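You operate a simulated robot arm through the tools that you are given. There is no shell and no other tool.

You are at the controls of a simulated robot arm. One attempt, no reset.

JOB
The small pump has stalled: restart it at flow 3 without the boost.
Fine: power off first; boost off, green outlet knob open and dial set before the power goes back on.

Only the result counts: the job must be done as asked and must still hold three seconds after the hand-in. Knocking over, shifting, dropping, spilling or breaking anything else fails it.

ROBOT AND FRAMES
A 6-joint arm with a two-finger gripper, fixed in place. Base frame: the origin is at the foot of the arm, x ahead of it, y to its left, z up; the work surface is at about z = 82. Units: cm, degrees, N and s.
Its first joint turns from -166.0 to 166.0 degrees. Payload 2.45 kg.
The tool frame sits at the grasp point between the pads (the TCP): z along the fingers, y along the line on which they close. The tips reach 2 cm beyond it. Largest opening 14 cm; the body of the gripper starts 16.8 cm behind the TCP.
Orientation is that of the tool frame in the base frame, as a unit quaternion [x, y, z, w]. With the fingers straight down and closing along the base's y, the tool's x points along the base's -x, its y along +y and its z along -z.

CONTROLS
- The arm moves only by the tool drive_tool. Its argument "commands" is a list of rows, each an object of numbers (a shift or turn left out is 0, a gripper value left out holds the last): "dx", "dy", "dz": the shift along the tool's x, y, z in cm; "ax", "ay", "az": the turn, a rotation vector about the tool's x, y, z in degrees; "grip": the finger opening in cm, from 0 to 14. In form: [{"dx": .., "dy": .., "dz": .., "ax": .., "ay": .., "az": .., "grip": ..}, ...]. A call has 1 to 20 rows; each row shifts and turns the commanded pose from where the row before left it, along the tool's axes as they then stand. Each row takes 0.2 s and may step no farther than 5 cm and 8.6 degrees from the row before; otherwise, or with a gripper value out of range, the whole call is refused. A pose out of reach is approached as far as the arm can. The call stops where the force on the tool passes 40 N (or 10 N more than at its start, if that is more) or the arm is blocked; 0.2 s more then pass. Each finger travels about 4.5 cm/s and halts on what it meets, pressing with about 31 N; the grip force reading is that of the motor and also rises with nothing between the fingers. The clock runs only during rows and for 0.2 s after the last one: add rows that do not move to give the fingers time. The reply holds the time, the measured pose of the TCP, the force on the tool along the base axes, the opening and the grip force, in the units named above and with some noise, with the torque about the TCP (base axes, N m) and any sound that the robot's microphone picked up, and new pictures: "show" is both (left out), scene, wrist or none.
- Cameras (640 x 400 px; columns grow to the right, rows downward): "scene" is fixed at [39.98, 50.06, 159.14]; the picture's right is [-0.49, -0.87, 0.00], its down [-0.58, 0.33, -0.74] and it looks along [0.65, -0.36, -0.67] (base axes); focal length 344 px, centre (320, 200). "wrist" rides on the gripper at [7.8, 1.1, -20.9] in the tool frame; the picture's right is [-0.14, 0.99, 0.00], its down [-0.92, -0.13, -0.37] and it looks along [-0.37, -0.05, 0.93] (tool axes); focal length 280 px, centre (320, 200). There is no depth. A picture from a camera that has moved, and an enlarged one, comes with that camera's place and axes in the base frame and with its lens.
- zoom(camera, box): a new picture of the part [left, top, right, bottom] of that camera's present view, enlarged. It takes no simulated time.
- finish_job(): hands the job in; it is judged then, once.

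Nothing tells you positions but the pictures and the camera data. Unless the task says otherwise, let go and move clear before handing in.

The tools are called by a JSON object that holds its "api" and its "payload". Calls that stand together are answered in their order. drive_tool: Moves the arm, as the interface text tells. Its arguments: {"type":"object","properties":{"commands":{"type":"array"},"show":{"type":"string","enum":["both","scene","wrist","none"]}},"required":["commands"]} The other tools are called the same way: zoom (camera, box) takes an enlarged picture of a part of a camera's view; finish_job () hands the job in.

At the start:

```text
time: 0.0
tcp_pos: [81.94, -16.68, 117.31]
orientation: [0.0, 1.0, 0.0, 0.0]
force: [0.2, -0.1, -0.9]
wrist_torque: [0.02, 0.04, -0.02]
finger_gap: 13.97
grip_force: 0.2
```

scene: 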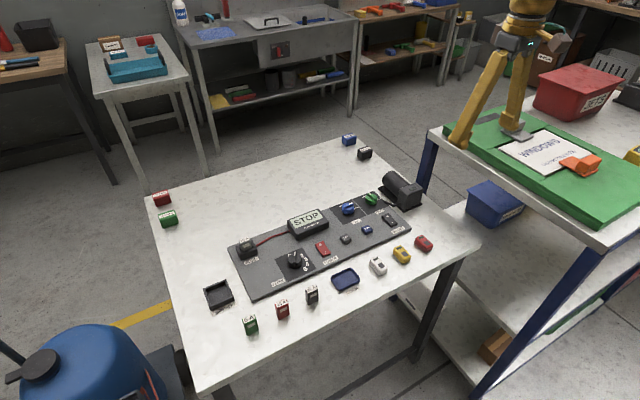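
wrist: 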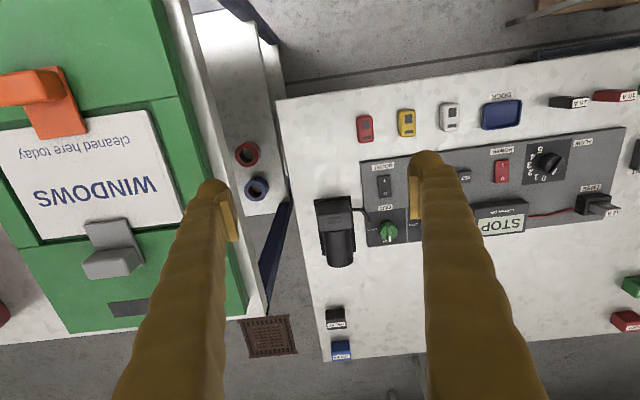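

The scene shows a bench with a dark control panel: dial, red switch, knobs, boost switch and a pump. I'll zoom in on the panel in both cameras before moving anything.

{"api": "zoom", "payload": {"camera": "scene", "box": [220, 160, 440, 300]}}

{"api": "zoom", "payload": {"camera": "wrist", "box": [300, 80, 640, 290]}}

{"api": "zoom", "payload": {"camera": "scene", "box": [320, 170, 430, 240]}}

{"api": "zoom", "payload": {"camera": "scene", "box": [230, 220, 340, 300]}}

```text
2.86 times, centred on (330, 230) of scene
camera zoom: at [39.98, 50.06, 159.14], right [-0.49, -0.87, 0.0], down [-0.58, 0.33, -0.74], along [0.65, -0.36, -0.67], focal length 984 px, centre (291, 114)
```

zoom: 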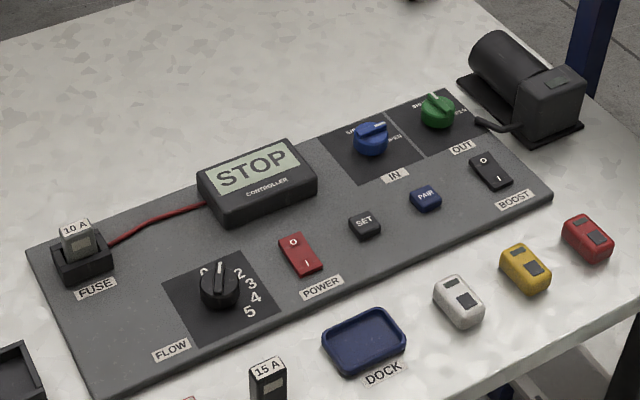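

```text
1.88 times, centred on (470, 185) of wrist
camera zoom: at [74.08, -15.53, 138.29], right [0.14, 0.99, 0.0], down [0.92, -0.13, 0.37], along [0.37, -0.05, -0.93], focal length 528 px, centre (38, 228)
```

zoom: 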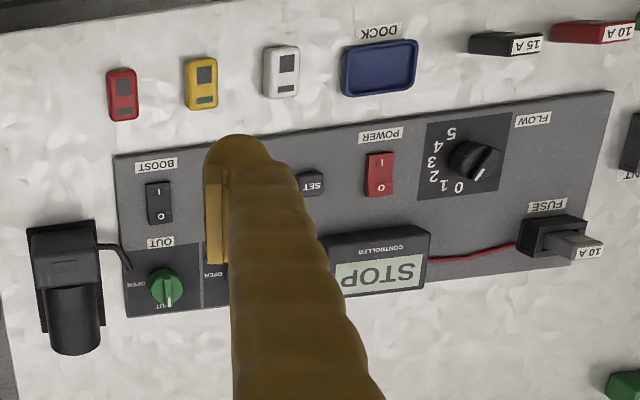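

```text
5.71 times, centred on (375, 205) of scene
camera zoom: at [39.98, 50.06, 159.14], right [-0.49, -0.87, 0.0], down [-0.58, 0.33, -0.74], along [0.65, -0.36, -0.67], focal length 1968 px, centre (6, 171)
```

zoom: 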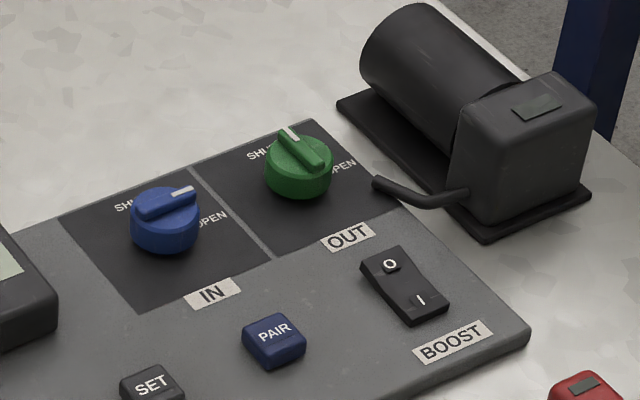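

```text
5.00 times, centred on (285, 260) of scene
camera zoom: at [39.98, 50.06, 159.14], right [-0.49, -0.87, 0.0], down [-0.58, 0.33, -0.74], along [0.65, -0.36, -0.67], focal length 1722 px, centre (495, -100)
```

zoom: 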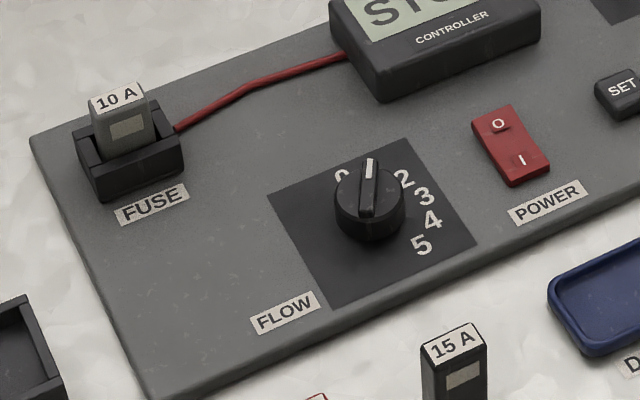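

The panel sits around x 94–104, y −5 to 35, text facing the robot. I need the pointer and rocker states, so I'm zooming in tighter on each control.

{"api": "zoom", "payload": {"camera": "scene", "box": [280, 235, 340, 275]}}

{"api": "zoom", "payload": {"camera": "scene", "box": [370, 205, 410, 230]}}

{"api": "zoom", "payload": {"camera": "wrist", "box": [490, 135, 590, 200]}}

{"api": "zoom", "payload": {"camera": "wrist", "box": [310, 150, 430, 270]}}

{"api": "zoom", "payload": {"camera": "scene", "box": [330, 185, 390, 222]}}

{"api": "zoom", "payload": {"camera": "scene", "box": [190, 260, 350, 360]}}

```text
10.00 times, centred on (310, 255) of scene
camera zoom: at [39.98, 50.06, 159.14], right [-0.49, -0.87, 0.0], down [-0.58, 0.33, -0.74], along [0.65, -0.36, -0.67], focal length 3444 px, centre (420, -350)
```

zoom: 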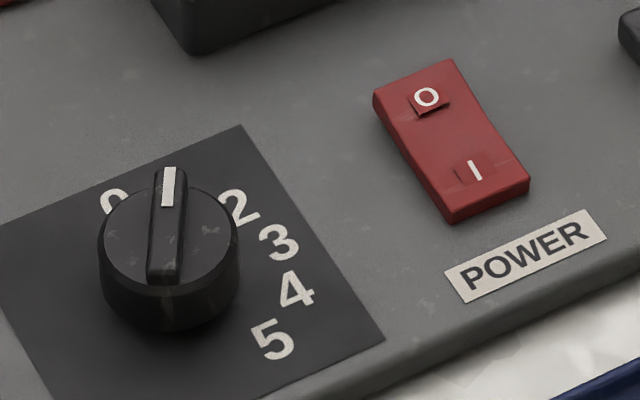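

```text
16.00 times, centred on (390, 218) of scene
camera zoom: at [39.98, 50.06, 159.14], right [-0.49, -0.87, 0.0], down [-0.58, 0.33, -0.74], along [0.65, -0.36, -0.67], focal length 5511 px, centre (-800, -80)
```

zoom: 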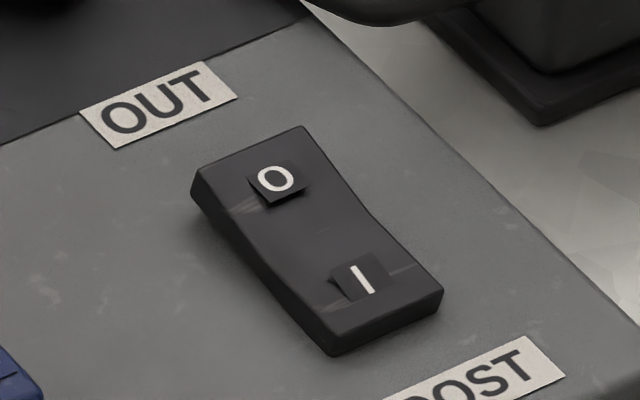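

```text
6.15 times, centred on (540, 168) of wrist
camera zoom: at [74.08, -15.53, 138.29], right [0.14, 0.99, 0.0], down [0.92, -0.13, 0.37], along [0.37, -0.05, -0.93], focal length 1726 px, centre (-1034, 400)
```

zoom: 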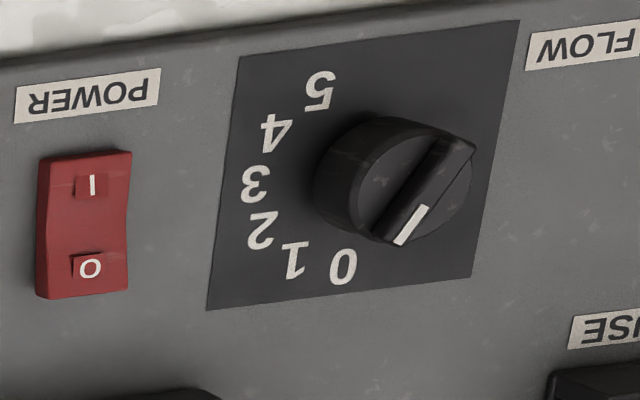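

```text
3.33 times, centred on (370, 210) of wrist
camera zoom: at [74.08, -15.53, 138.29], right [0.14, 0.99, 0.0], down [0.92, -0.13, 0.37], along [0.37, -0.05, -0.93], focal length 935 px, centre (153, 167)
```

zoom: 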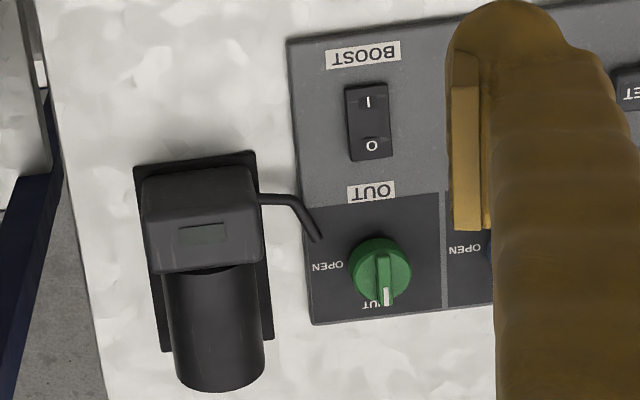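

```text
10.67 times, centred on (360, 204) of scene
camera zoom: at [39.98, 50.06, 159.14], right [-0.49, -0.87, 0.0], down [-0.58, 0.33, -0.74], along [0.65, -0.36, -0.67], focal length 3674 px, centre (-107, 163)
```

zoom: 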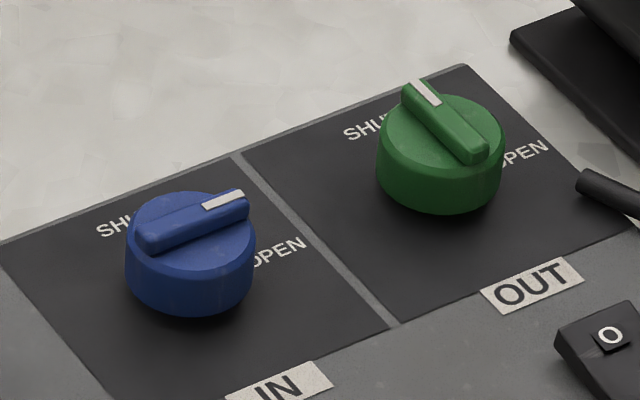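

```text
4.00 times, centred on (270, 310) of scene
camera zoom: at [39.98, 50.06, 159.14], right [-0.49, -0.87, 0.0], down [-0.58, 0.33, -0.74], along [0.65, -0.36, -0.67], focal length 1378 px, centre (520, -240)
```

zoom: 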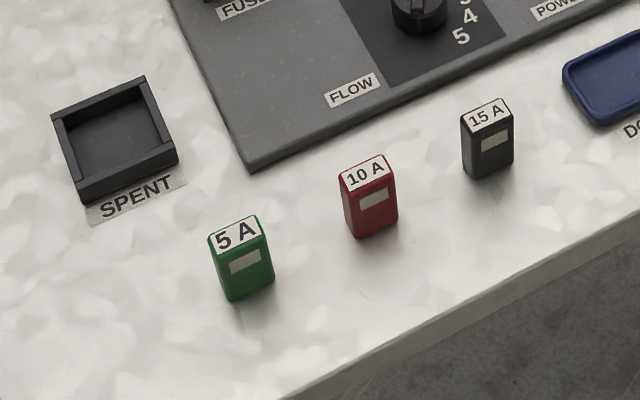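

The green outlet knob points to SHUT (panel top) and the blue inlet already points to OPEN. The flow dial is at about 1. I'll bring the wrist camera lower over the right half of the panel for a close look, staying well above everything.

{"api": "drive_tool", "payload": {"commands": [{"dx": -0.5, "dy": 2.9, "dz": 3}, {"dx": -0.5, "dy": 2.9, "dz": 3}, {"dx": -0.5, "dy": 2.9, "dz": 3}, {"dx": -0.5, "dy": 2.9, "dz": 3}, {}]}}

```text
time: 1.2
tcp_pos: [83.97, -4.91, 105.35]
orientation: [0.0, 1.0, 0.001, 0.0]
force: [0.3, 0.1, 0.2]
wrist_torque: [-0.03, -0.01, 0.0]
finger_gap: 13.97
grip_force: 0.0
camera wrist: at [76.18, -3.84, 126.38], right [0.14, 0.99, 0.0], down [0.92, -0.13, 0.37], along [0.37, -0.05, -0.93], focal length 280 px, centre (320, 200)
```

scene: 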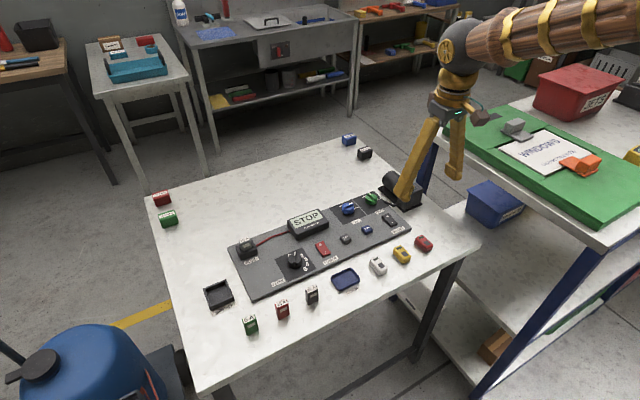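
wrist: 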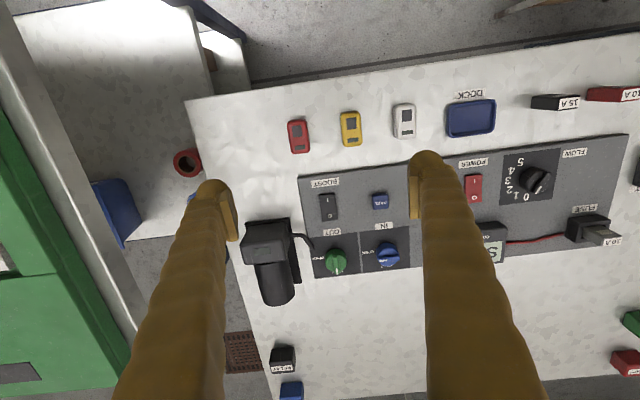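

The gripper is over the near side of the panel with a clear view between the fingers. I'm zooming in on the valve knobs and the boost rocker.

{"api": "zoom", "payload": {"camera": "wrist", "box": [230, 170, 420, 290]}}

{"api": "zoom", "payload": {"camera": "wrist", "box": [440, 130, 640, 260]}}

{"api": "zoom", "payload": {"camera": "wrist", "box": [300, 175, 360, 225]}}

```text
3.33 times, centred on (325, 230) of wrist
camera zoom: at [76.18, -3.84, 126.38], right [0.14, 0.99, 0.0], down [0.92, -0.13, 0.37], along [0.37, -0.05, -0.93], focal length 935 px, centre (303, 100)
```

zoom: 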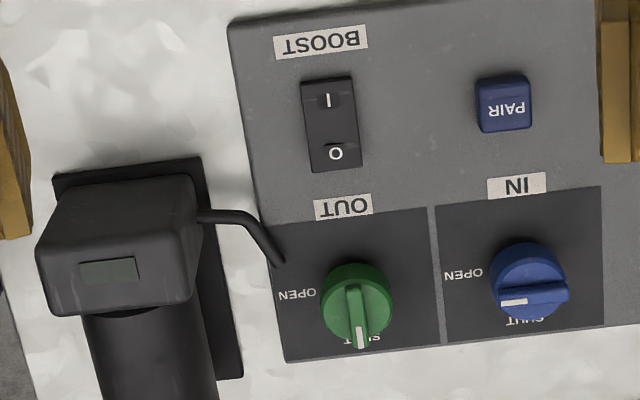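

```text
3.08 times, centred on (540, 195) of wrist
camera zoom: at [76.18, -3.84, 126.38], right [0.14, 0.99, 0.0], down [0.92, -0.13, 0.37], along [0.37, -0.05, -0.93], focal length 863 px, centre (-357, 215)
```

zoom: 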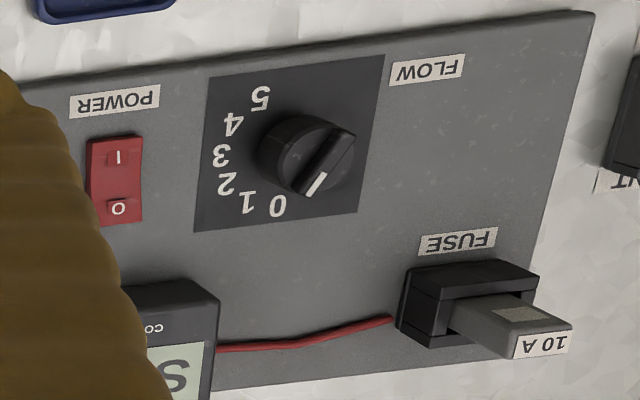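

```text
8.00 times, centred on (330, 200) of wrist
camera zoom: at [76.18, -3.84, 126.38], right [0.14, 0.99, 0.0], down [0.92, -0.13, 0.37], along [0.37, -0.05, -0.93], focal length 2243 px, centre (240, 200)
```

zoom: 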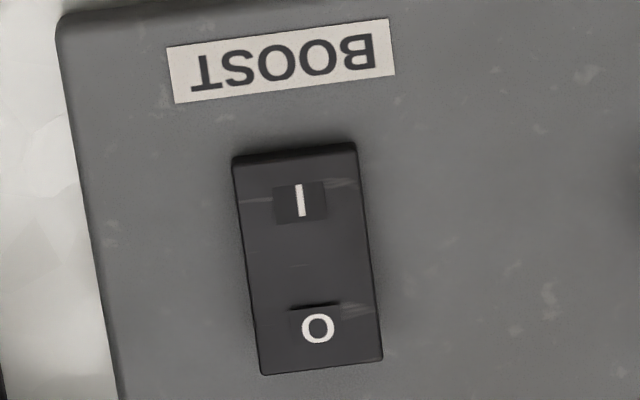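

I now place boost at about (94.4, −4.9), power at about (94.4, 18.3), the green knob at about (104.4, −4.9) and the dial at about (94, 27.5). Next I'm comparing both rockers at the same magnification to read which ends are down.

{"api": "zoom", "payload": {"camera": "scene", "box": [303, 236, 343, 261]}}

{"api": "zoom", "payload": {"camera": "scene", "box": [376, 205, 406, 227]}}

{"api": "zoom", "payload": {"camera": "wrist", "box": [455, 165, 495, 210]}}

```text
16.00 times, centred on (323, 248) of scene
camera zoom: at [39.98, 50.06, 159.14], right [-0.49, -0.87, 0.0], down [-0.58, 0.33, -0.74], along [0.65, -0.36, -0.67], focal length 5511 px, centre (272, -576)
```

zoom: 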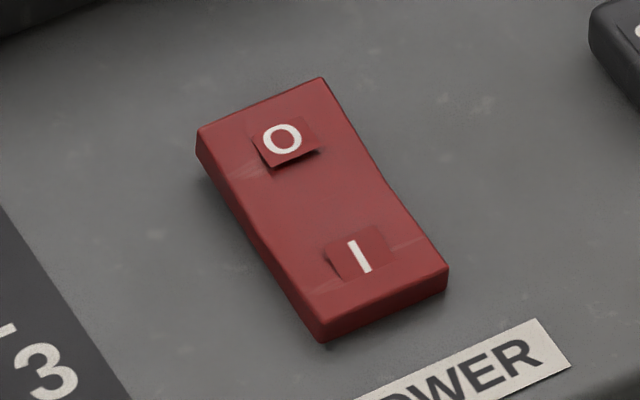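

```text
16.00 times, centred on (391, 216) of scene
camera zoom: at [39.98, 50.06, 159.14], right [-0.49, -0.87, 0.0], down [-0.58, 0.33, -0.74], along [0.65, -0.36, -0.67], focal length 5511 px, centre (-816, -56)
```

zoom: 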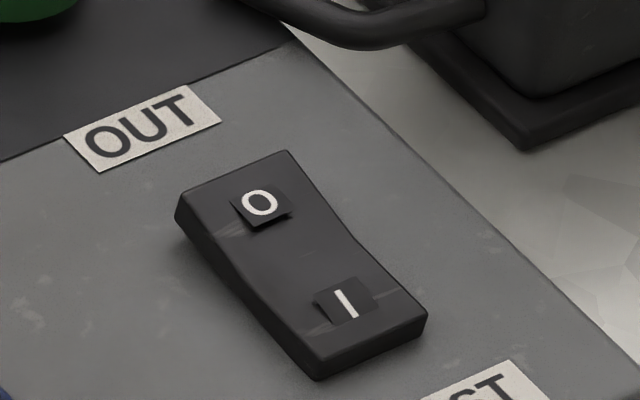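

```text
8.89 times, centred on (475, 188) of wrist
camera zoom: at [76.18, -3.84, 126.38], right [0.14, 0.99, 0.0], down [0.92, -0.13, 0.37], along [0.37, -0.05, -0.93], focal length 2492 px, centre (-1058, 311)
```

zoom: 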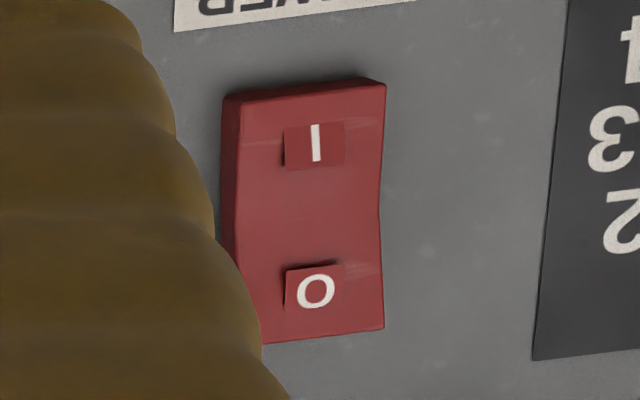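

Both rockers look pressed at I, so power and boost are both on. I'll close the fingers, tilt the tool 20° outward for reach, and hover above the O end of the power rocker.

{"api": "drive_tool", "payload": {"commands": [{"ay": -6.667, "grip": 0}, {"ay": -6.667}, {"ay": -6.666}, {"dx": -1.37, "dy": 3.87, "dz": 2.33}, {"dx": -1.37, "dy": 3.87, "dz": 2.33}, {"dx": -1.37, "dy": 3.87, "dz": 2.33}, {"dx": -1.37, "dy": 3.87, "dz": 2.33}, {"dx": -1.37, "dy": 3.87, "dz": 2.33}, {"dx": -1.37, "dy": 3.87, "dz": 2.33}, {}]}}

```text
time: 3.4
tcp_pos: [96.43, 18.38, 94.8]
orientation: [0.0, 0.985, 0.0, 0.173]
force: [1.1, 0.1, -0.9]
wrist_torque: [-0.03, -0.03, 0.02]
finger_gap: 0.0
grip_force: 29.2
camera wrist: at [81.9, 19.43, 111.67], right [0.13, 0.99, 0.05], down [0.74, -0.13, 0.66], along [0.66, -0.05, -0.75], focal length 280 px, centre (320, 200)
```

scene: 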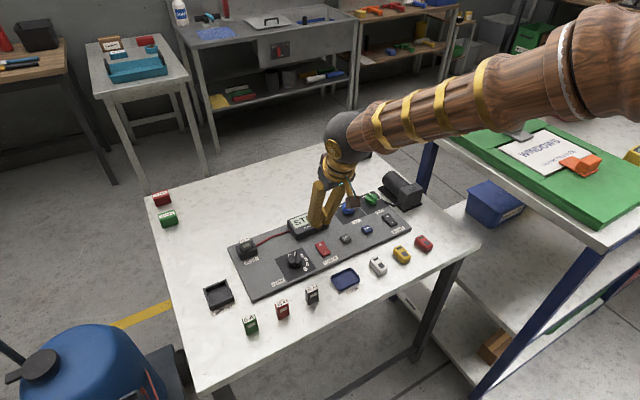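
wrist: 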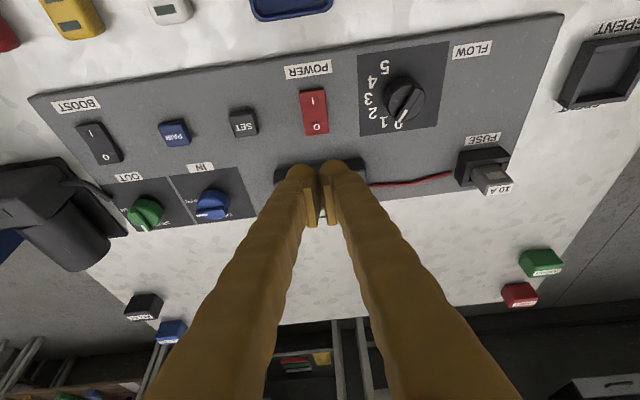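

The fingers are closed above the power rocker, whose O mark I place at about (95.6, 18.6). I'm descending to just above it and checking alignment.

{"api": "drive_tool", "payload": {"commands": [{"dx": 0.67, "dy": 0.05, "dz": 2.17}, {"dx": 0.67, "dy": 0.05, "dz": 2.17}, {"dx": 0.66, "dy": 0.05, "dz": 2.17}, {}]}}

{"api": "zoom", "payload": {"camera": "wrist", "box": [240, 60, 400, 200]}}

{"api": "zoom", "payload": {"camera": "scene", "box": [280, 200, 360, 270]}}

```text
time: 4.4
tcp_pos: [96.8, 18.22, 88.07]
orientation: [0.0, 0.985, 0.0, 0.174]
force: [0.0, 0.0, 0.1]
wrist_torque: [0.05, 0.05, -0.02]
finger_gap: 0.0
grip_force: 28.9
camera wrist: at [82.28, 19.43, 105.05], right [0.13, 0.99, 0.05], down [0.74, -0.13, 0.66], along [0.66, -0.05, -0.75], focal length 280 px, centre (320, 200)
```

scene: 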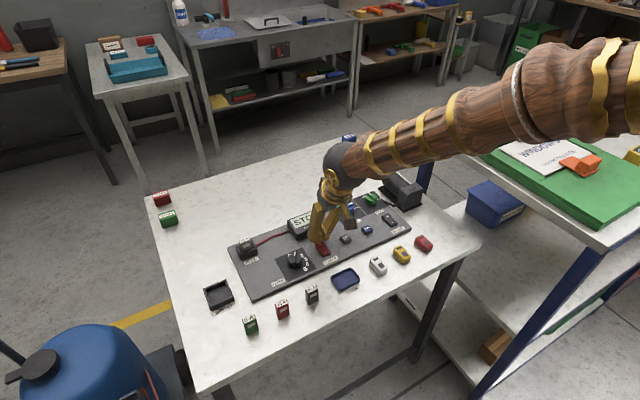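
wrist: 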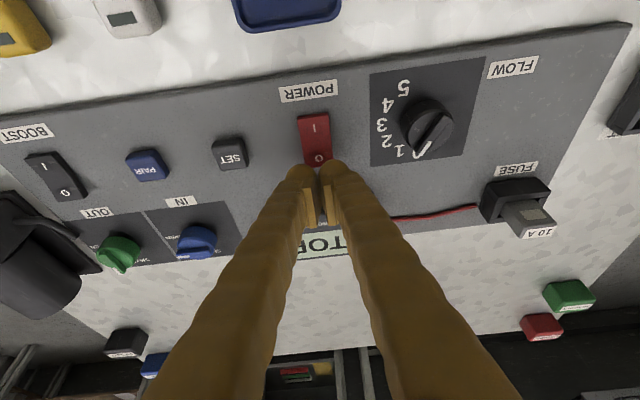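

```text
2.86 times, centred on (320, 130) of wrist
camera zoom: at [82.28, 19.43, 105.05], right [0.13, 0.99, 0.05], down [0.74, -0.13, 0.66], along [0.66, -0.05, -0.75], focal length 801 px, centre (320, 400)
```

zoom: 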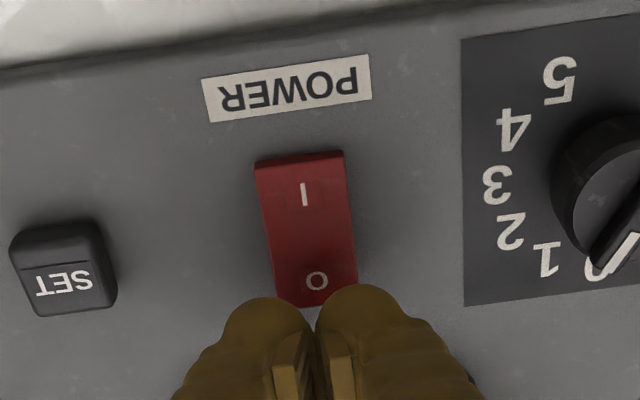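

```text
5.71 times, centred on (320, 235) of scene
camera zoom: at [39.98, 50.06, 159.14], right [-0.49, -0.87, 0.0], down [-0.58, 0.33, -0.74], along [0.65, -0.36, -0.67], focal length 1968 px, centre (320, 0)
```

zoom: 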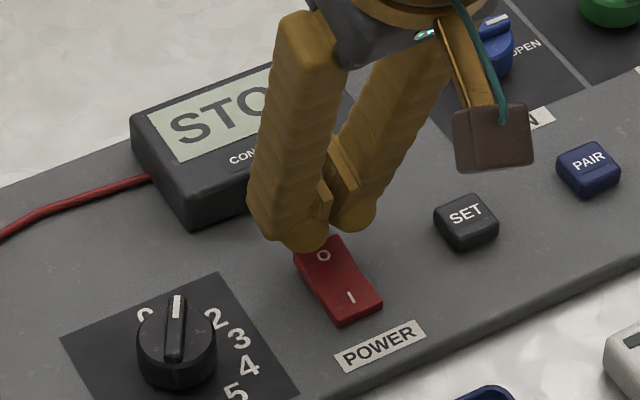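

The tips are lined up just above the O end of the power rocker. I'm pressing down in small steps and watching force and sound.

{"api": "drive_tool", "payload": {"commands": [{"dx": 0.103, "dy": 0.15, "dz": 0.282}, {"dx": 0.103, "dz": 0.282}, {"dx": 0.103, "dz": 0.282}], "show": "scene"}}

```text
time: 5.2
tcp_pos: [96.8, 18.48, 87.35]
orientation: [0.0, 0.985, 0.0, 0.174]
force: [-0.4, 1.1, 0.2]
wrist_torque: [-0.03, -0.02, 0.02]
finger_gap: 0.0
grip_force: 29.5
```

scene: 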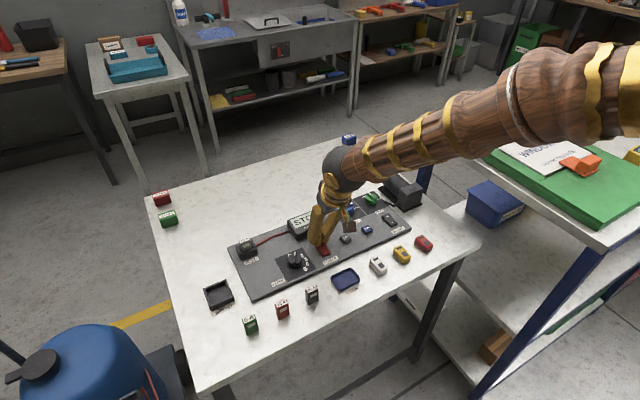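

No contact yet at TCP z of about 87.35. I'm continuing the press in small steps.

{"api": "drive_tool", "payload": {"commands": [{"dx": 0.068, "dz": 0.188}, {"dx": 0.068, "dz": 0.188}, {"dx": 0.068, "dz": 0.188}], "show": "wrist"}}

```text
time: 6.0
tcp_pos: [96.83, 18.53, 86.67]
orientation: [0.001, 0.985, 0.0, 0.175]
force: [0.4, 0.3, -0.4]
wrist_torque: [0.0, 0.0, 0.01]
finger_gap: 0.01
grip_force: 29.4
camera wrist: at [82.28, 19.58, 103.73], right [0.13, 0.99, 0.05], down [0.74, -0.13, 0.66], along [0.66, -0.05, -0.75], focal length 280 px, centre (320, 200)
```

wrist: 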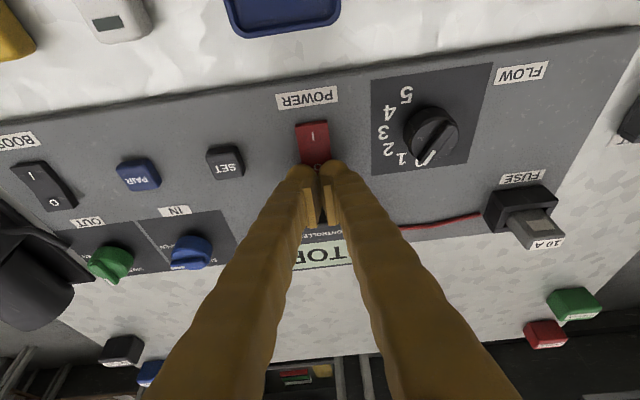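

Still no force reading, so the rounded tips must sit a bit higher than I assumed. I'm continuing slowly.

{"api": "drive_tool", "payload": {"commands": [{"dx": 0.051, "dz": 0.141}, {"dx": 0.051, "dz": 0.141}], "show": "none"}}

{"api": "zoom", "payload": {"camera": "wrist", "box": [270, 100, 370, 190]}}

{"api": "zoom", "payload": {"camera": "scene", "box": [290, 215, 350, 265]}}

```text
time: 6.6
tcp_pos: [96.8, 18.48, 86.51]
orientation: [0.0, 0.985, 0.0, 0.175]
force: [1.2, 0.4, 1.5]
wrist_torque: [0.0, -0.05, 0.06]
finger_gap: 0.62
grip_force: 28.9
```

```text
4.44 times, centred on (320, 145) of wrist
camera zoom: at [82.24, 19.59, 103.43], right [0.13, 0.99, 0.05], down [0.74, -0.13, 0.66], along [0.66, -0.05, -0.75], focal length 1246 px, centre (320, 444)
```

zoom: 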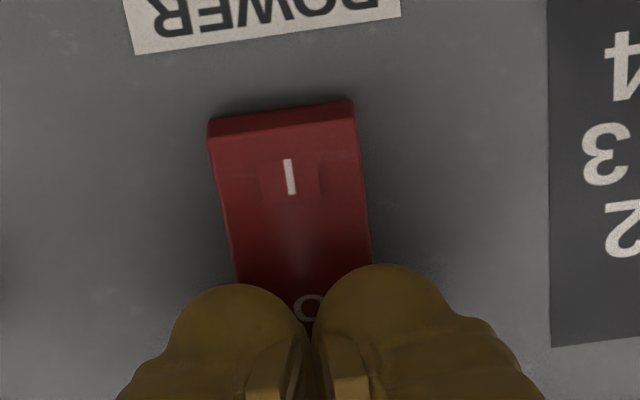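

```text
8.00 times, centred on (320, 240) of scene
camera zoom: at [39.98, 50.06, 159.14], right [-0.49, -0.87, 0.0], down [-0.58, 0.33, -0.74], along [0.65, -0.36, -0.67], focal length 2756 px, centre (320, -120)
```

zoom: 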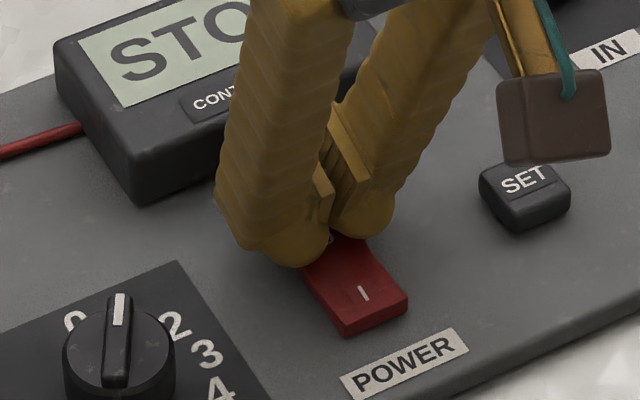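

The finger gap opened to 0.62, so the two rounded tips are wedging over the rocker's sides instead of pressing it. I'll lift off, open slightly and press with one finger only.

{"api": "drive_tool", "payload": {"commands": [{"dx": -0.34, "dz": -0.94}, {"dx": -0.68, "dz": -1.88}, {"grip": 2.0, "dy": -1.0}, {"dy": -1.0}, {}]}}

{"api": "zoom", "payload": {"camera": "wrist", "box": [240, 70, 400, 200]}}

{"api": "zoom", "payload": {"camera": "scene", "box": [280, 200, 360, 270]}}

```text
time: 7.8
tcp_pos: [96.86, 16.42, 89.5]
orientation: [0.0, 0.985, 0.0, 0.174]
force: [0.1, -0.8, 0.0]
wrist_torque: [-0.01, -0.01, 0.03]
finger_gap: 2.0
grip_force: 0.1
camera wrist: at [82.35, 17.52, 106.41], right [0.13, 0.99, 0.05], down [0.74, -0.13, 0.66], along [0.66, -0.05, -0.75], focal length 280 px, centre (320, 200)
```

scene: 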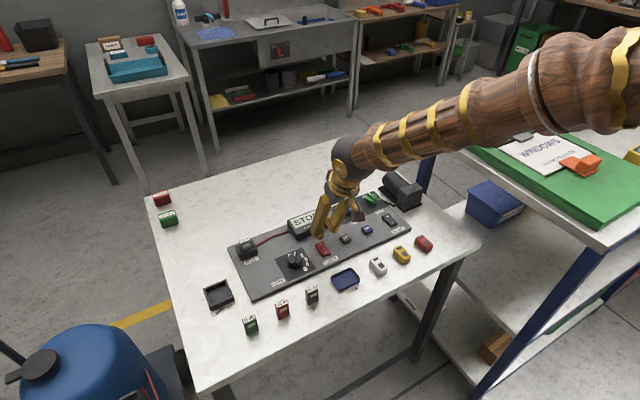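
wrist: 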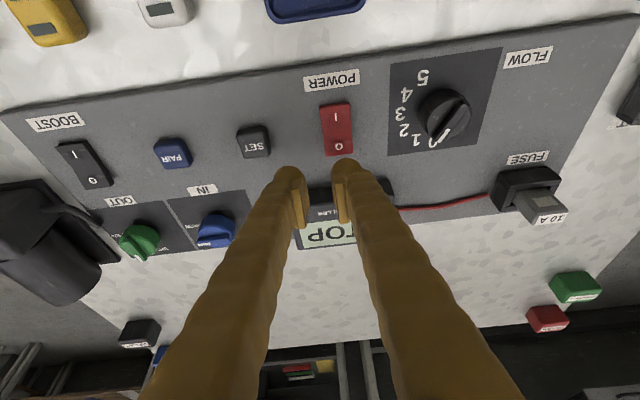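

```text
3.08 times, centred on (320, 135) of wrist
camera zoom: at [82.35, 17.52, 106.41], right [0.13, 0.99, 0.05], down [0.74, -0.13, 0.66], along [0.66, -0.05, -0.75], focal length 863 px, centre (320, 400)
```

zoom: 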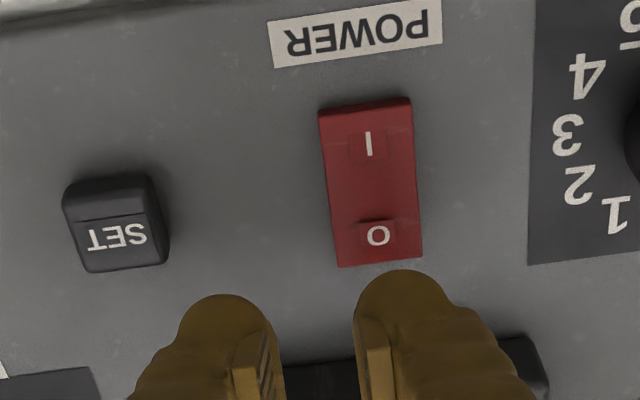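

```text
5.71 times, centred on (320, 235) of scene
camera zoom: at [39.98, 50.06, 159.14], right [-0.49, -0.87, 0.0], down [-0.58, 0.33, -0.74], along [0.65, -0.36, -0.67], focal length 1968 px, centre (320, 0)
```

zoom: 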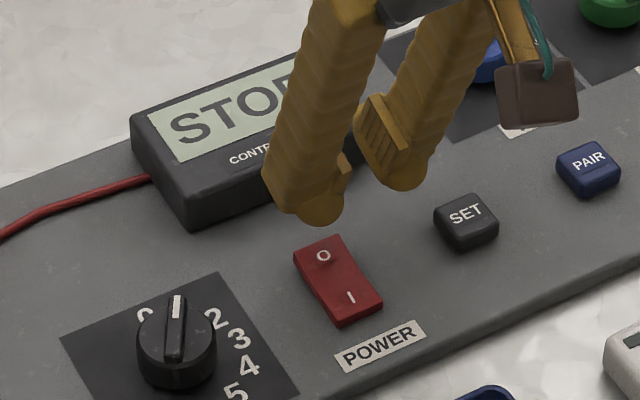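

The rocker hasn't changed and nothing was disturbed. I'll narrow the gap to 1.2 so the +y finger is centred on the O end and the other finger clears both rocker and SET button, then descend to just above contact.

{"api": "drive_tool", "payload": {"commands": [{"grip": 1.2, "dx": 0.45, "dy": 0.0, "dz": 0.65}, {"dx": 0.45, "dz": 0.65}, {"dx": 0.45, "dz": 0.65}, {}]}}

{"api": "zoom", "payload": {"camera": "wrist", "box": [240, 70, 400, 200]}}

{"api": "zoom", "payload": {"camera": "scene", "box": [280, 200, 360, 270]}}

```text
time: 8.8
tcp_pos: [96.21, 16.41, 87.11]
orientation: [0.0, 0.985, 0.0, 0.174]
force: [0.0, -0.4, 0.0]
wrist_torque: [-0.01, 0.02, 0.0]
finger_gap: 1.23
grip_force: 0.1
camera wrist: at [81.74, 17.6, 104.14], right [0.13, 0.99, 0.05], down [0.74, -0.13, 0.66], along [0.66, -0.05, -0.75], focal length 280 px, centre (320, 200)
```

scene: 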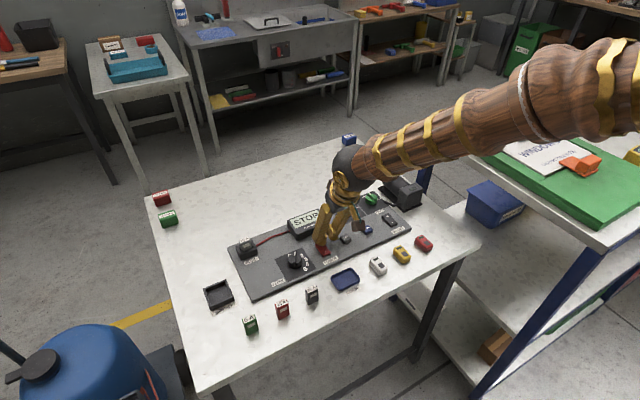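
wrist: 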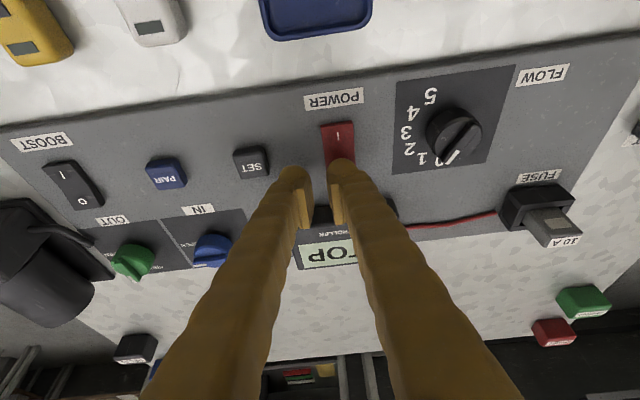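

```text
3.08 times, centred on (320, 135) of wrist
camera zoom: at [81.74, 17.6, 104.14], right [0.13, 0.99, 0.05], down [0.74, -0.13, 0.66], along [0.66, -0.05, -0.75], focal length 863 px, centre (320, 400)
```

zoom: 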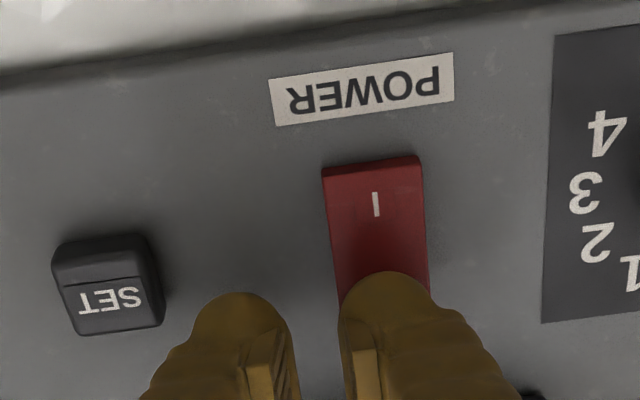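

```text
5.71 times, centred on (320, 235) of scene
camera zoom: at [39.98, 50.06, 159.14], right [-0.49, -0.87, 0.0], down [-0.58, 0.33, -0.74], along [0.65, -0.36, -0.67], focal length 1968 px, centre (320, 0)
```

zoom: 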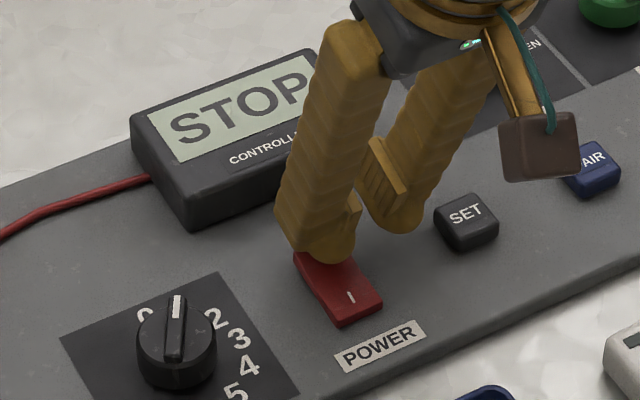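

The +y finger is now centred over the O end of the power rocker and the other finger is clear of SET. Pressing down.

{"api": "drive_tool", "payload": {"commands": [{"dx": 0.068, "dz": 0.188}, {"dx": 0.068, "dz": 0.188}, {"dx": 0.051, "dz": 0.141}, {"dx": 0.051, "dz": 0.141}], "show": "none"}}

{"api": "zoom", "payload": {"camera": "scene", "box": [280, 200, 360, 270]}}

```text
time: 9.8
tcp_pos: [96.39, 16.41, 86.57]
orientation: [0.001, 0.985, 0.0, 0.173]
force: [0.6, -0.7, 2.2]
wrist_torque: [0.02, 0.0, -0.02]
finger_gap: 1.2
grip_force: 0.0
```

```text
5.71 times, centred on (320, 235) of scene
camera zoom: at [39.98, 50.06, 159.14], right [-0.49, -0.87, 0.0], down [-0.58, 0.33, -0.74], along [0.65, -0.36, -0.67], focal length 1968 px, centre (320, 0)
```

zoom: 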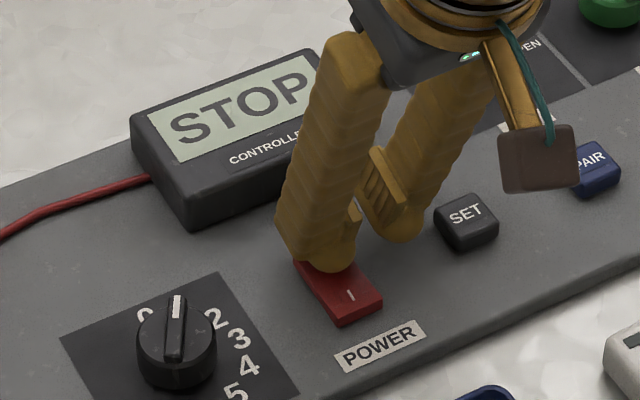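

Contact has begun at about 2 N. I'm continuing to press until the rocker snaps over.

{"api": "drive_tool", "payload": {"commands": [{"dx": 0.051, "dz": 0.141}, {"dx": 0.051, "dz": 0.141}, {"dx": 0.051, "dz": 0.141}, {}], "show": "none"}}

{"api": "zoom", "payload": {"camera": "scene", "box": [280, 200, 360, 270]}}

```text
time: 10.8
tcp_pos: [96.3, 16.51, 86.21]
orientation: [0.0, 0.985, 0.0, 0.175]
force: [-1.0, 0.3, 38.8]
wrist_torque: [0.6, 0.35, 0.02]
finger_gap: 1.11
grip_force: 0.0
```

```text
5.71 times, centred on (320, 235) of scene
camera zoom: at [39.98, 50.06, 159.14], right [-0.49, -0.87, 0.0], down [-0.58, 0.33, -0.74], along [0.65, -0.36, -0.67], focal length 1968 px, centre (320, 0)
```

zoom: 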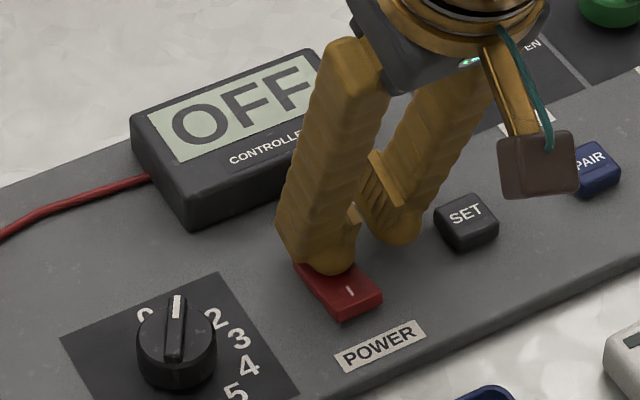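

The display now reads OFF, so the power is off. I'm lifting off and moving across to hover over the boost rocker, this time using the −y finger to stay clear of the pump hose.

{"api": "drive_tool", "payload": {"commands": [{"dx": -0.855, "dz": -2.35}, {"dx": -0.855, "dz": -2.35}, {"dy": -4.83}, {"dy": -4.83}, {"dy": -4.83}, {"dy": -4.83}, {}]}}

{"api": "zoom", "payload": {"camera": "wrist", "box": [220, 60, 420, 240]}}

{"api": "zoom", "payload": {"camera": "scene", "box": [280, 170, 420, 270]}}

```text
time: 12.4
tcp_pos: [96.12, -2.9, 90.89]
orientation: [-0.001, 0.985, 0.0, 0.174]
force: [0.3, -1.0, -0.3]
wrist_torque: [0.02, 0.0, 0.02]
finger_gap: 1.2
grip_force: 0.0
camera wrist: at [81.6, -1.76, 107.87], right [0.13, 0.99, 0.05], down [0.74, -0.13, 0.66], along [0.66, -0.05, -0.75], focal length 280 px, centre (320, 200)
```

scene: 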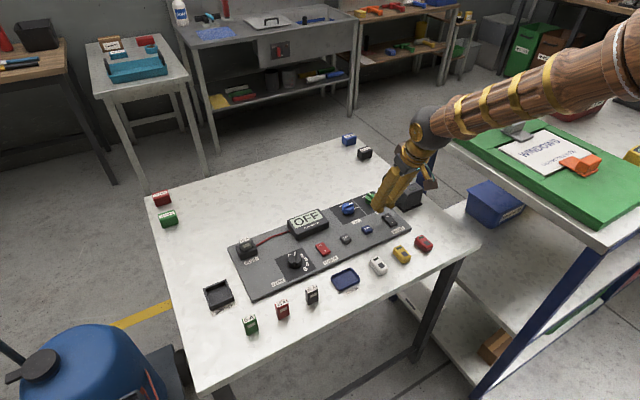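
wrist: 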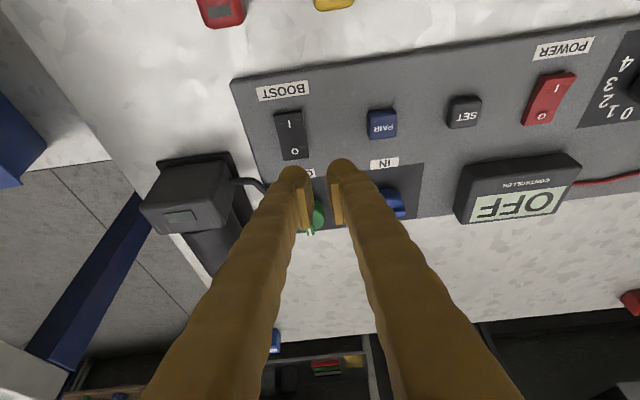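

```text
2.22 times, centred on (320, 150) of wrist
camera zoom: at [81.6, -1.76, 107.87], right [0.13, 0.99, 0.05], down [0.74, -0.13, 0.66], along [0.66, -0.05, -0.75], focal length 623 px, centre (320, 311)
```

zoom: 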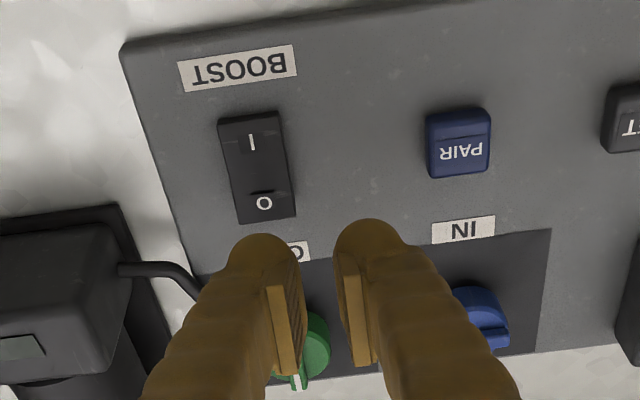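

```text
4.00 times, centred on (350, 220) of scene
camera zoom: at [39.98, 50.06, 159.14], right [-0.49, -0.87, 0.0], down [-0.58, 0.33, -0.74], along [0.65, -0.36, -0.67], focal length 1378 px, centre (200, 120)
```

zoom: 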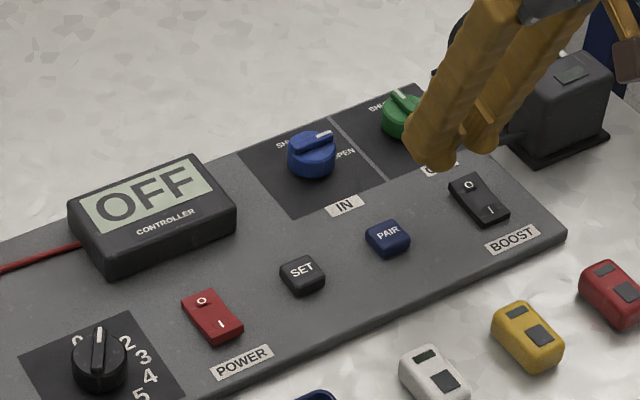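

Boost's O mark is at about (95.5, −4.9), and the −y finger lines up with it. I'll descend to the same height as before and then press in small steps.

{"api": "drive_tool", "payload": {"commands": [{"dx": 0.625, "dy": 0.06, "dz": 1.79}, {"dx": 0.625, "dy": 0.06, "dz": 1.79}, {}, {"dx": 0.068, "dz": 0.188}, {"dx": 0.068, "dz": 0.188}, {"dx": 0.051, "dz": 0.141}, {"dx": 0.051, "dz": 0.141}], "show": "wrist"}}

{"api": "zoom", "payload": {"camera": "wrist", "box": [220, 60, 380, 200]}}

{"api": "zoom", "payload": {"camera": "scene", "box": [350, 180, 430, 240]}}

```text
time: 14.0
tcp_pos: [96.16, -2.64, 86.5]
orientation: [0.0, 0.985, -0.001, 0.174]
force: [-0.3, -0.4, 2.0]
wrist_torque: [-0.02, -0.01, 0.01]
finger_gap: 1.23
grip_force: 0.0
camera wrist: at [81.75, -1.54, 103.45], right [0.13, 0.99, 0.05], down [0.74, -0.13, 0.66], along [0.66, -0.05, -0.75], focal length 280 px, centre (320, 200)
```

wrist: 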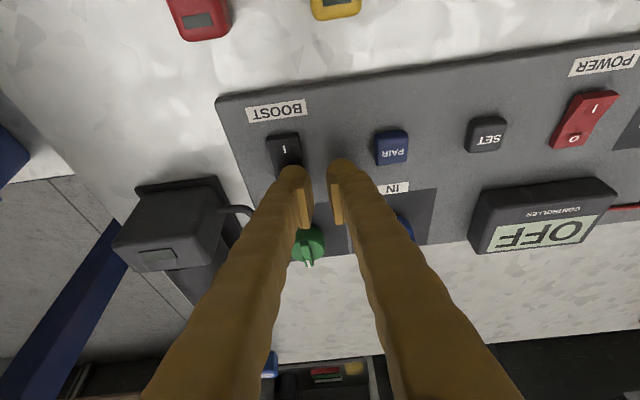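

```text
2.86 times, centred on (300, 130) of wrist
camera zoom: at [81.75, -1.54, 103.45], right [0.13, 0.99, 0.05], down [0.74, -0.13, 0.66], along [0.66, -0.05, -0.75], focal length 801 px, centre (377, 400)
```

zoom: 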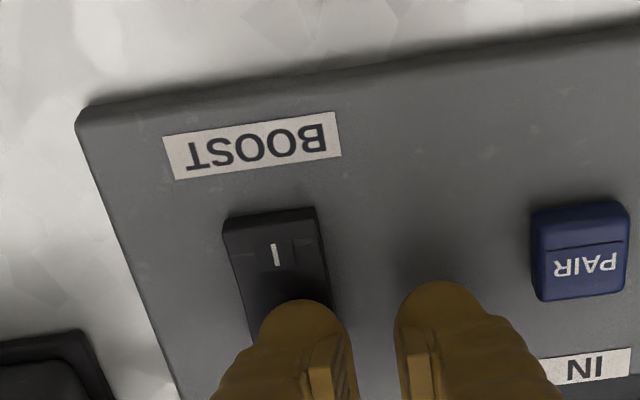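

```text
6.67 times, centred on (390, 210) of scene
camera zoom: at [39.98, 50.06, 159.14], right [-0.49, -0.87, 0.0], down [-0.58, 0.33, -0.74], along [0.65, -0.36, -0.67], focal length 2296 px, centre (-147, 133)
```

zoom: 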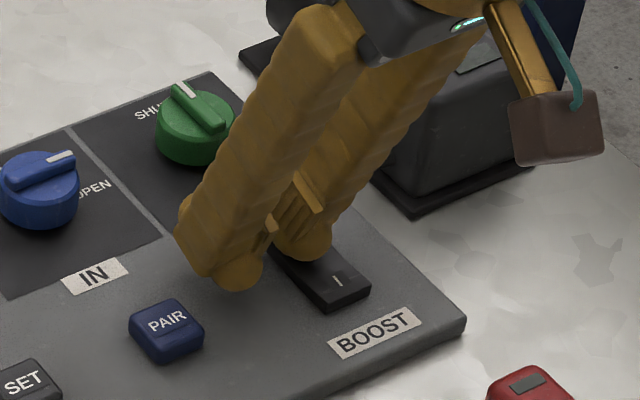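

Contact is at 2 N on the boost O end. Pressing a little more.

{"api": "drive_tool", "payload": {"commands": [{"dx": 0.051, "dz": 0.141}, {"dx": 0.051, "dz": 0.141}, {"dx": 0.034, "dz": 0.094}], "show": "none"}}

{"api": "zoom", "payload": {"camera": "scene", "box": [350, 180, 430, 240]}}

```text
time: 14.8
tcp_pos: [96.19, -2.73, 86.2]
orientation: [0.0, 0.985, 0.0, 0.175]
force: [-5.9, 0.8, 22.9]
wrist_torque: [-0.37, 0.34, -0.13]
finger_gap: 1.1
grip_force: 0.1
```

```text
6.67 times, centred on (390, 210) of scene
camera zoom: at [39.98, 50.06, 159.14], right [-0.49, -0.87, 0.0], down [-0.58, 0.33, -0.74], along [0.65, -0.36, -0.67], focal length 2296 px, centre (-147, 133)
```

zoom: 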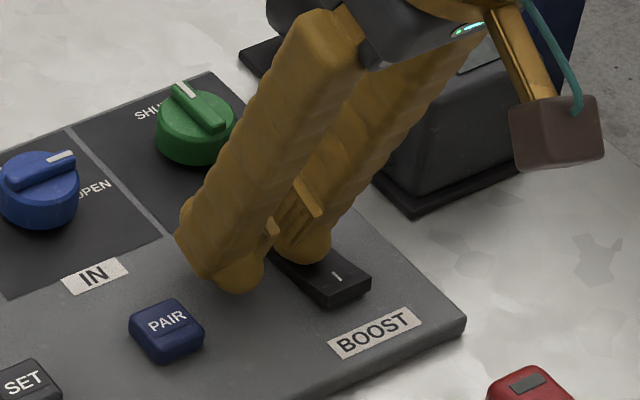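

The I end of boost appears to have risen. I'm lifting clear to confirm the rocker state.

{"api": "drive_tool", "payload": {"commands": [{"dx": -0.855, "dz": -2.35}, {"dx": -0.855, "dz": -2.35}, {}]}}

{"api": "zoom", "payload": {"camera": "wrist", "box": [220, 60, 420, 240]}}

{"api": "zoom", "payload": {"camera": "scene", "box": [376, 205, 406, 227]}}

{"api": "zoom", "payload": {"camera": "scene", "box": [303, 236, 343, 261]}}

```text
time: 15.6
tcp_pos: [96.13, -2.87, 91.1]
orientation: [0.0, 0.985, 0.0, 0.174]
force: [-0.2, 0.3, -0.4]
wrist_torque: [0.02, 0.04, -0.02]
finger_gap: 1.18
grip_force: 0.1
camera wrist: at [81.63, -1.72, 108.08], right [0.13, 0.99, 0.05], down [0.74, -0.13, 0.66], along [0.66, -0.05, -0.75], focal length 280 px, centre (320, 200)
```

scene: 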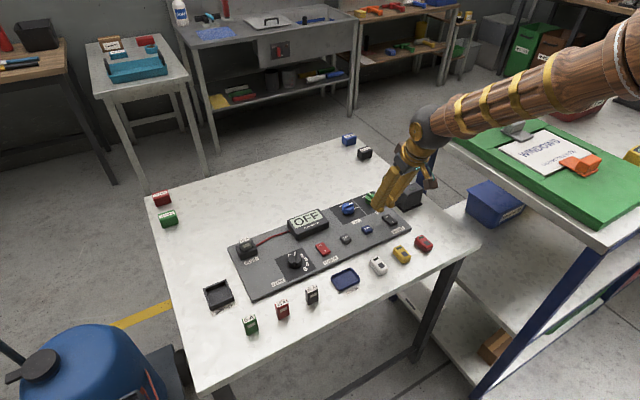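
wrist: 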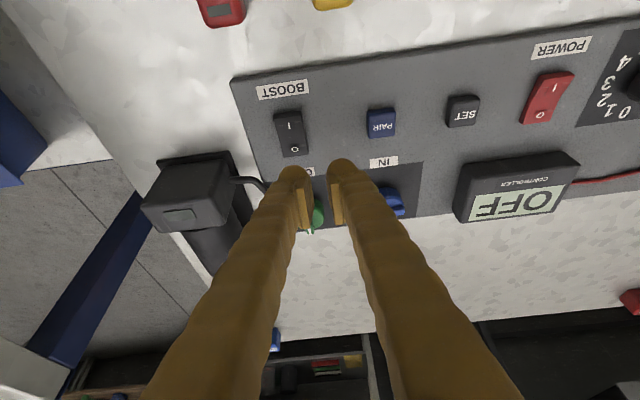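

```text
2.22 times, centred on (320, 150) of wrist
camera zoom: at [81.63, -1.72, 108.08], right [0.13, 0.99, 0.05], down [0.74, -0.13, 0.66], along [0.66, -0.05, -0.75], focal length 623 px, centre (320, 311)
```

zoom: 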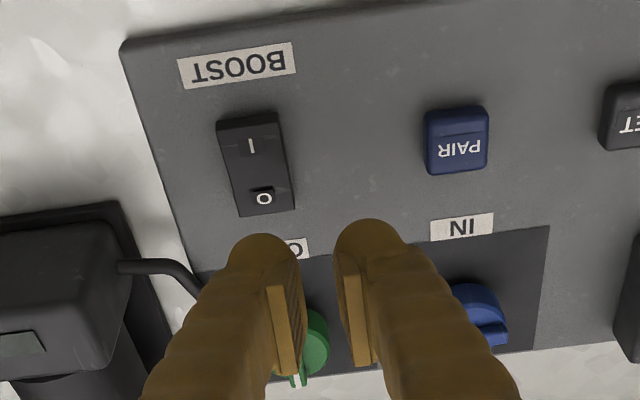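

```text
16.00 times, centred on (391, 216) of scene
camera zoom: at [39.98, 50.06, 159.14], right [-0.49, -0.87, 0.0], down [-0.58, 0.33, -0.74], along [0.65, -0.36, -0.67], focal length 5511 px, centre (-816, -56)
```

zoom: 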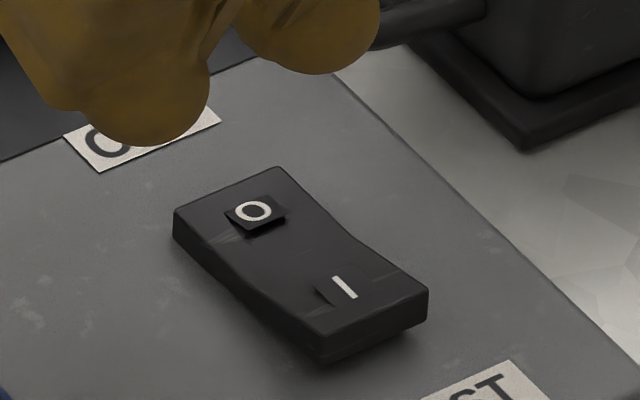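

```text
16.00 times, centred on (323, 248) of scene
camera zoom: at [39.98, 50.06, 159.14], right [-0.49, -0.87, 0.0], down [-0.58, 0.33, -0.74], along [0.65, -0.36, -0.67], focal length 5511 px, centre (272, -576)
```

zoom: 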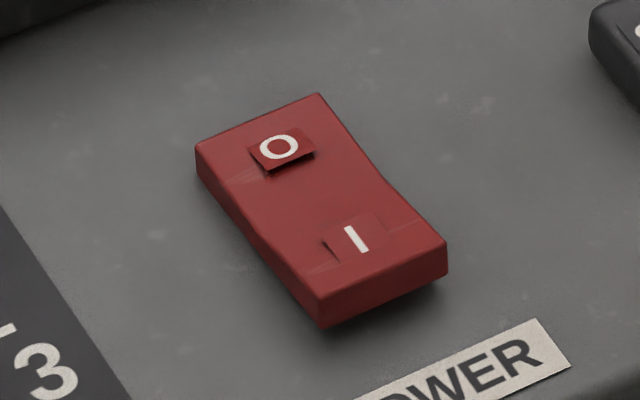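

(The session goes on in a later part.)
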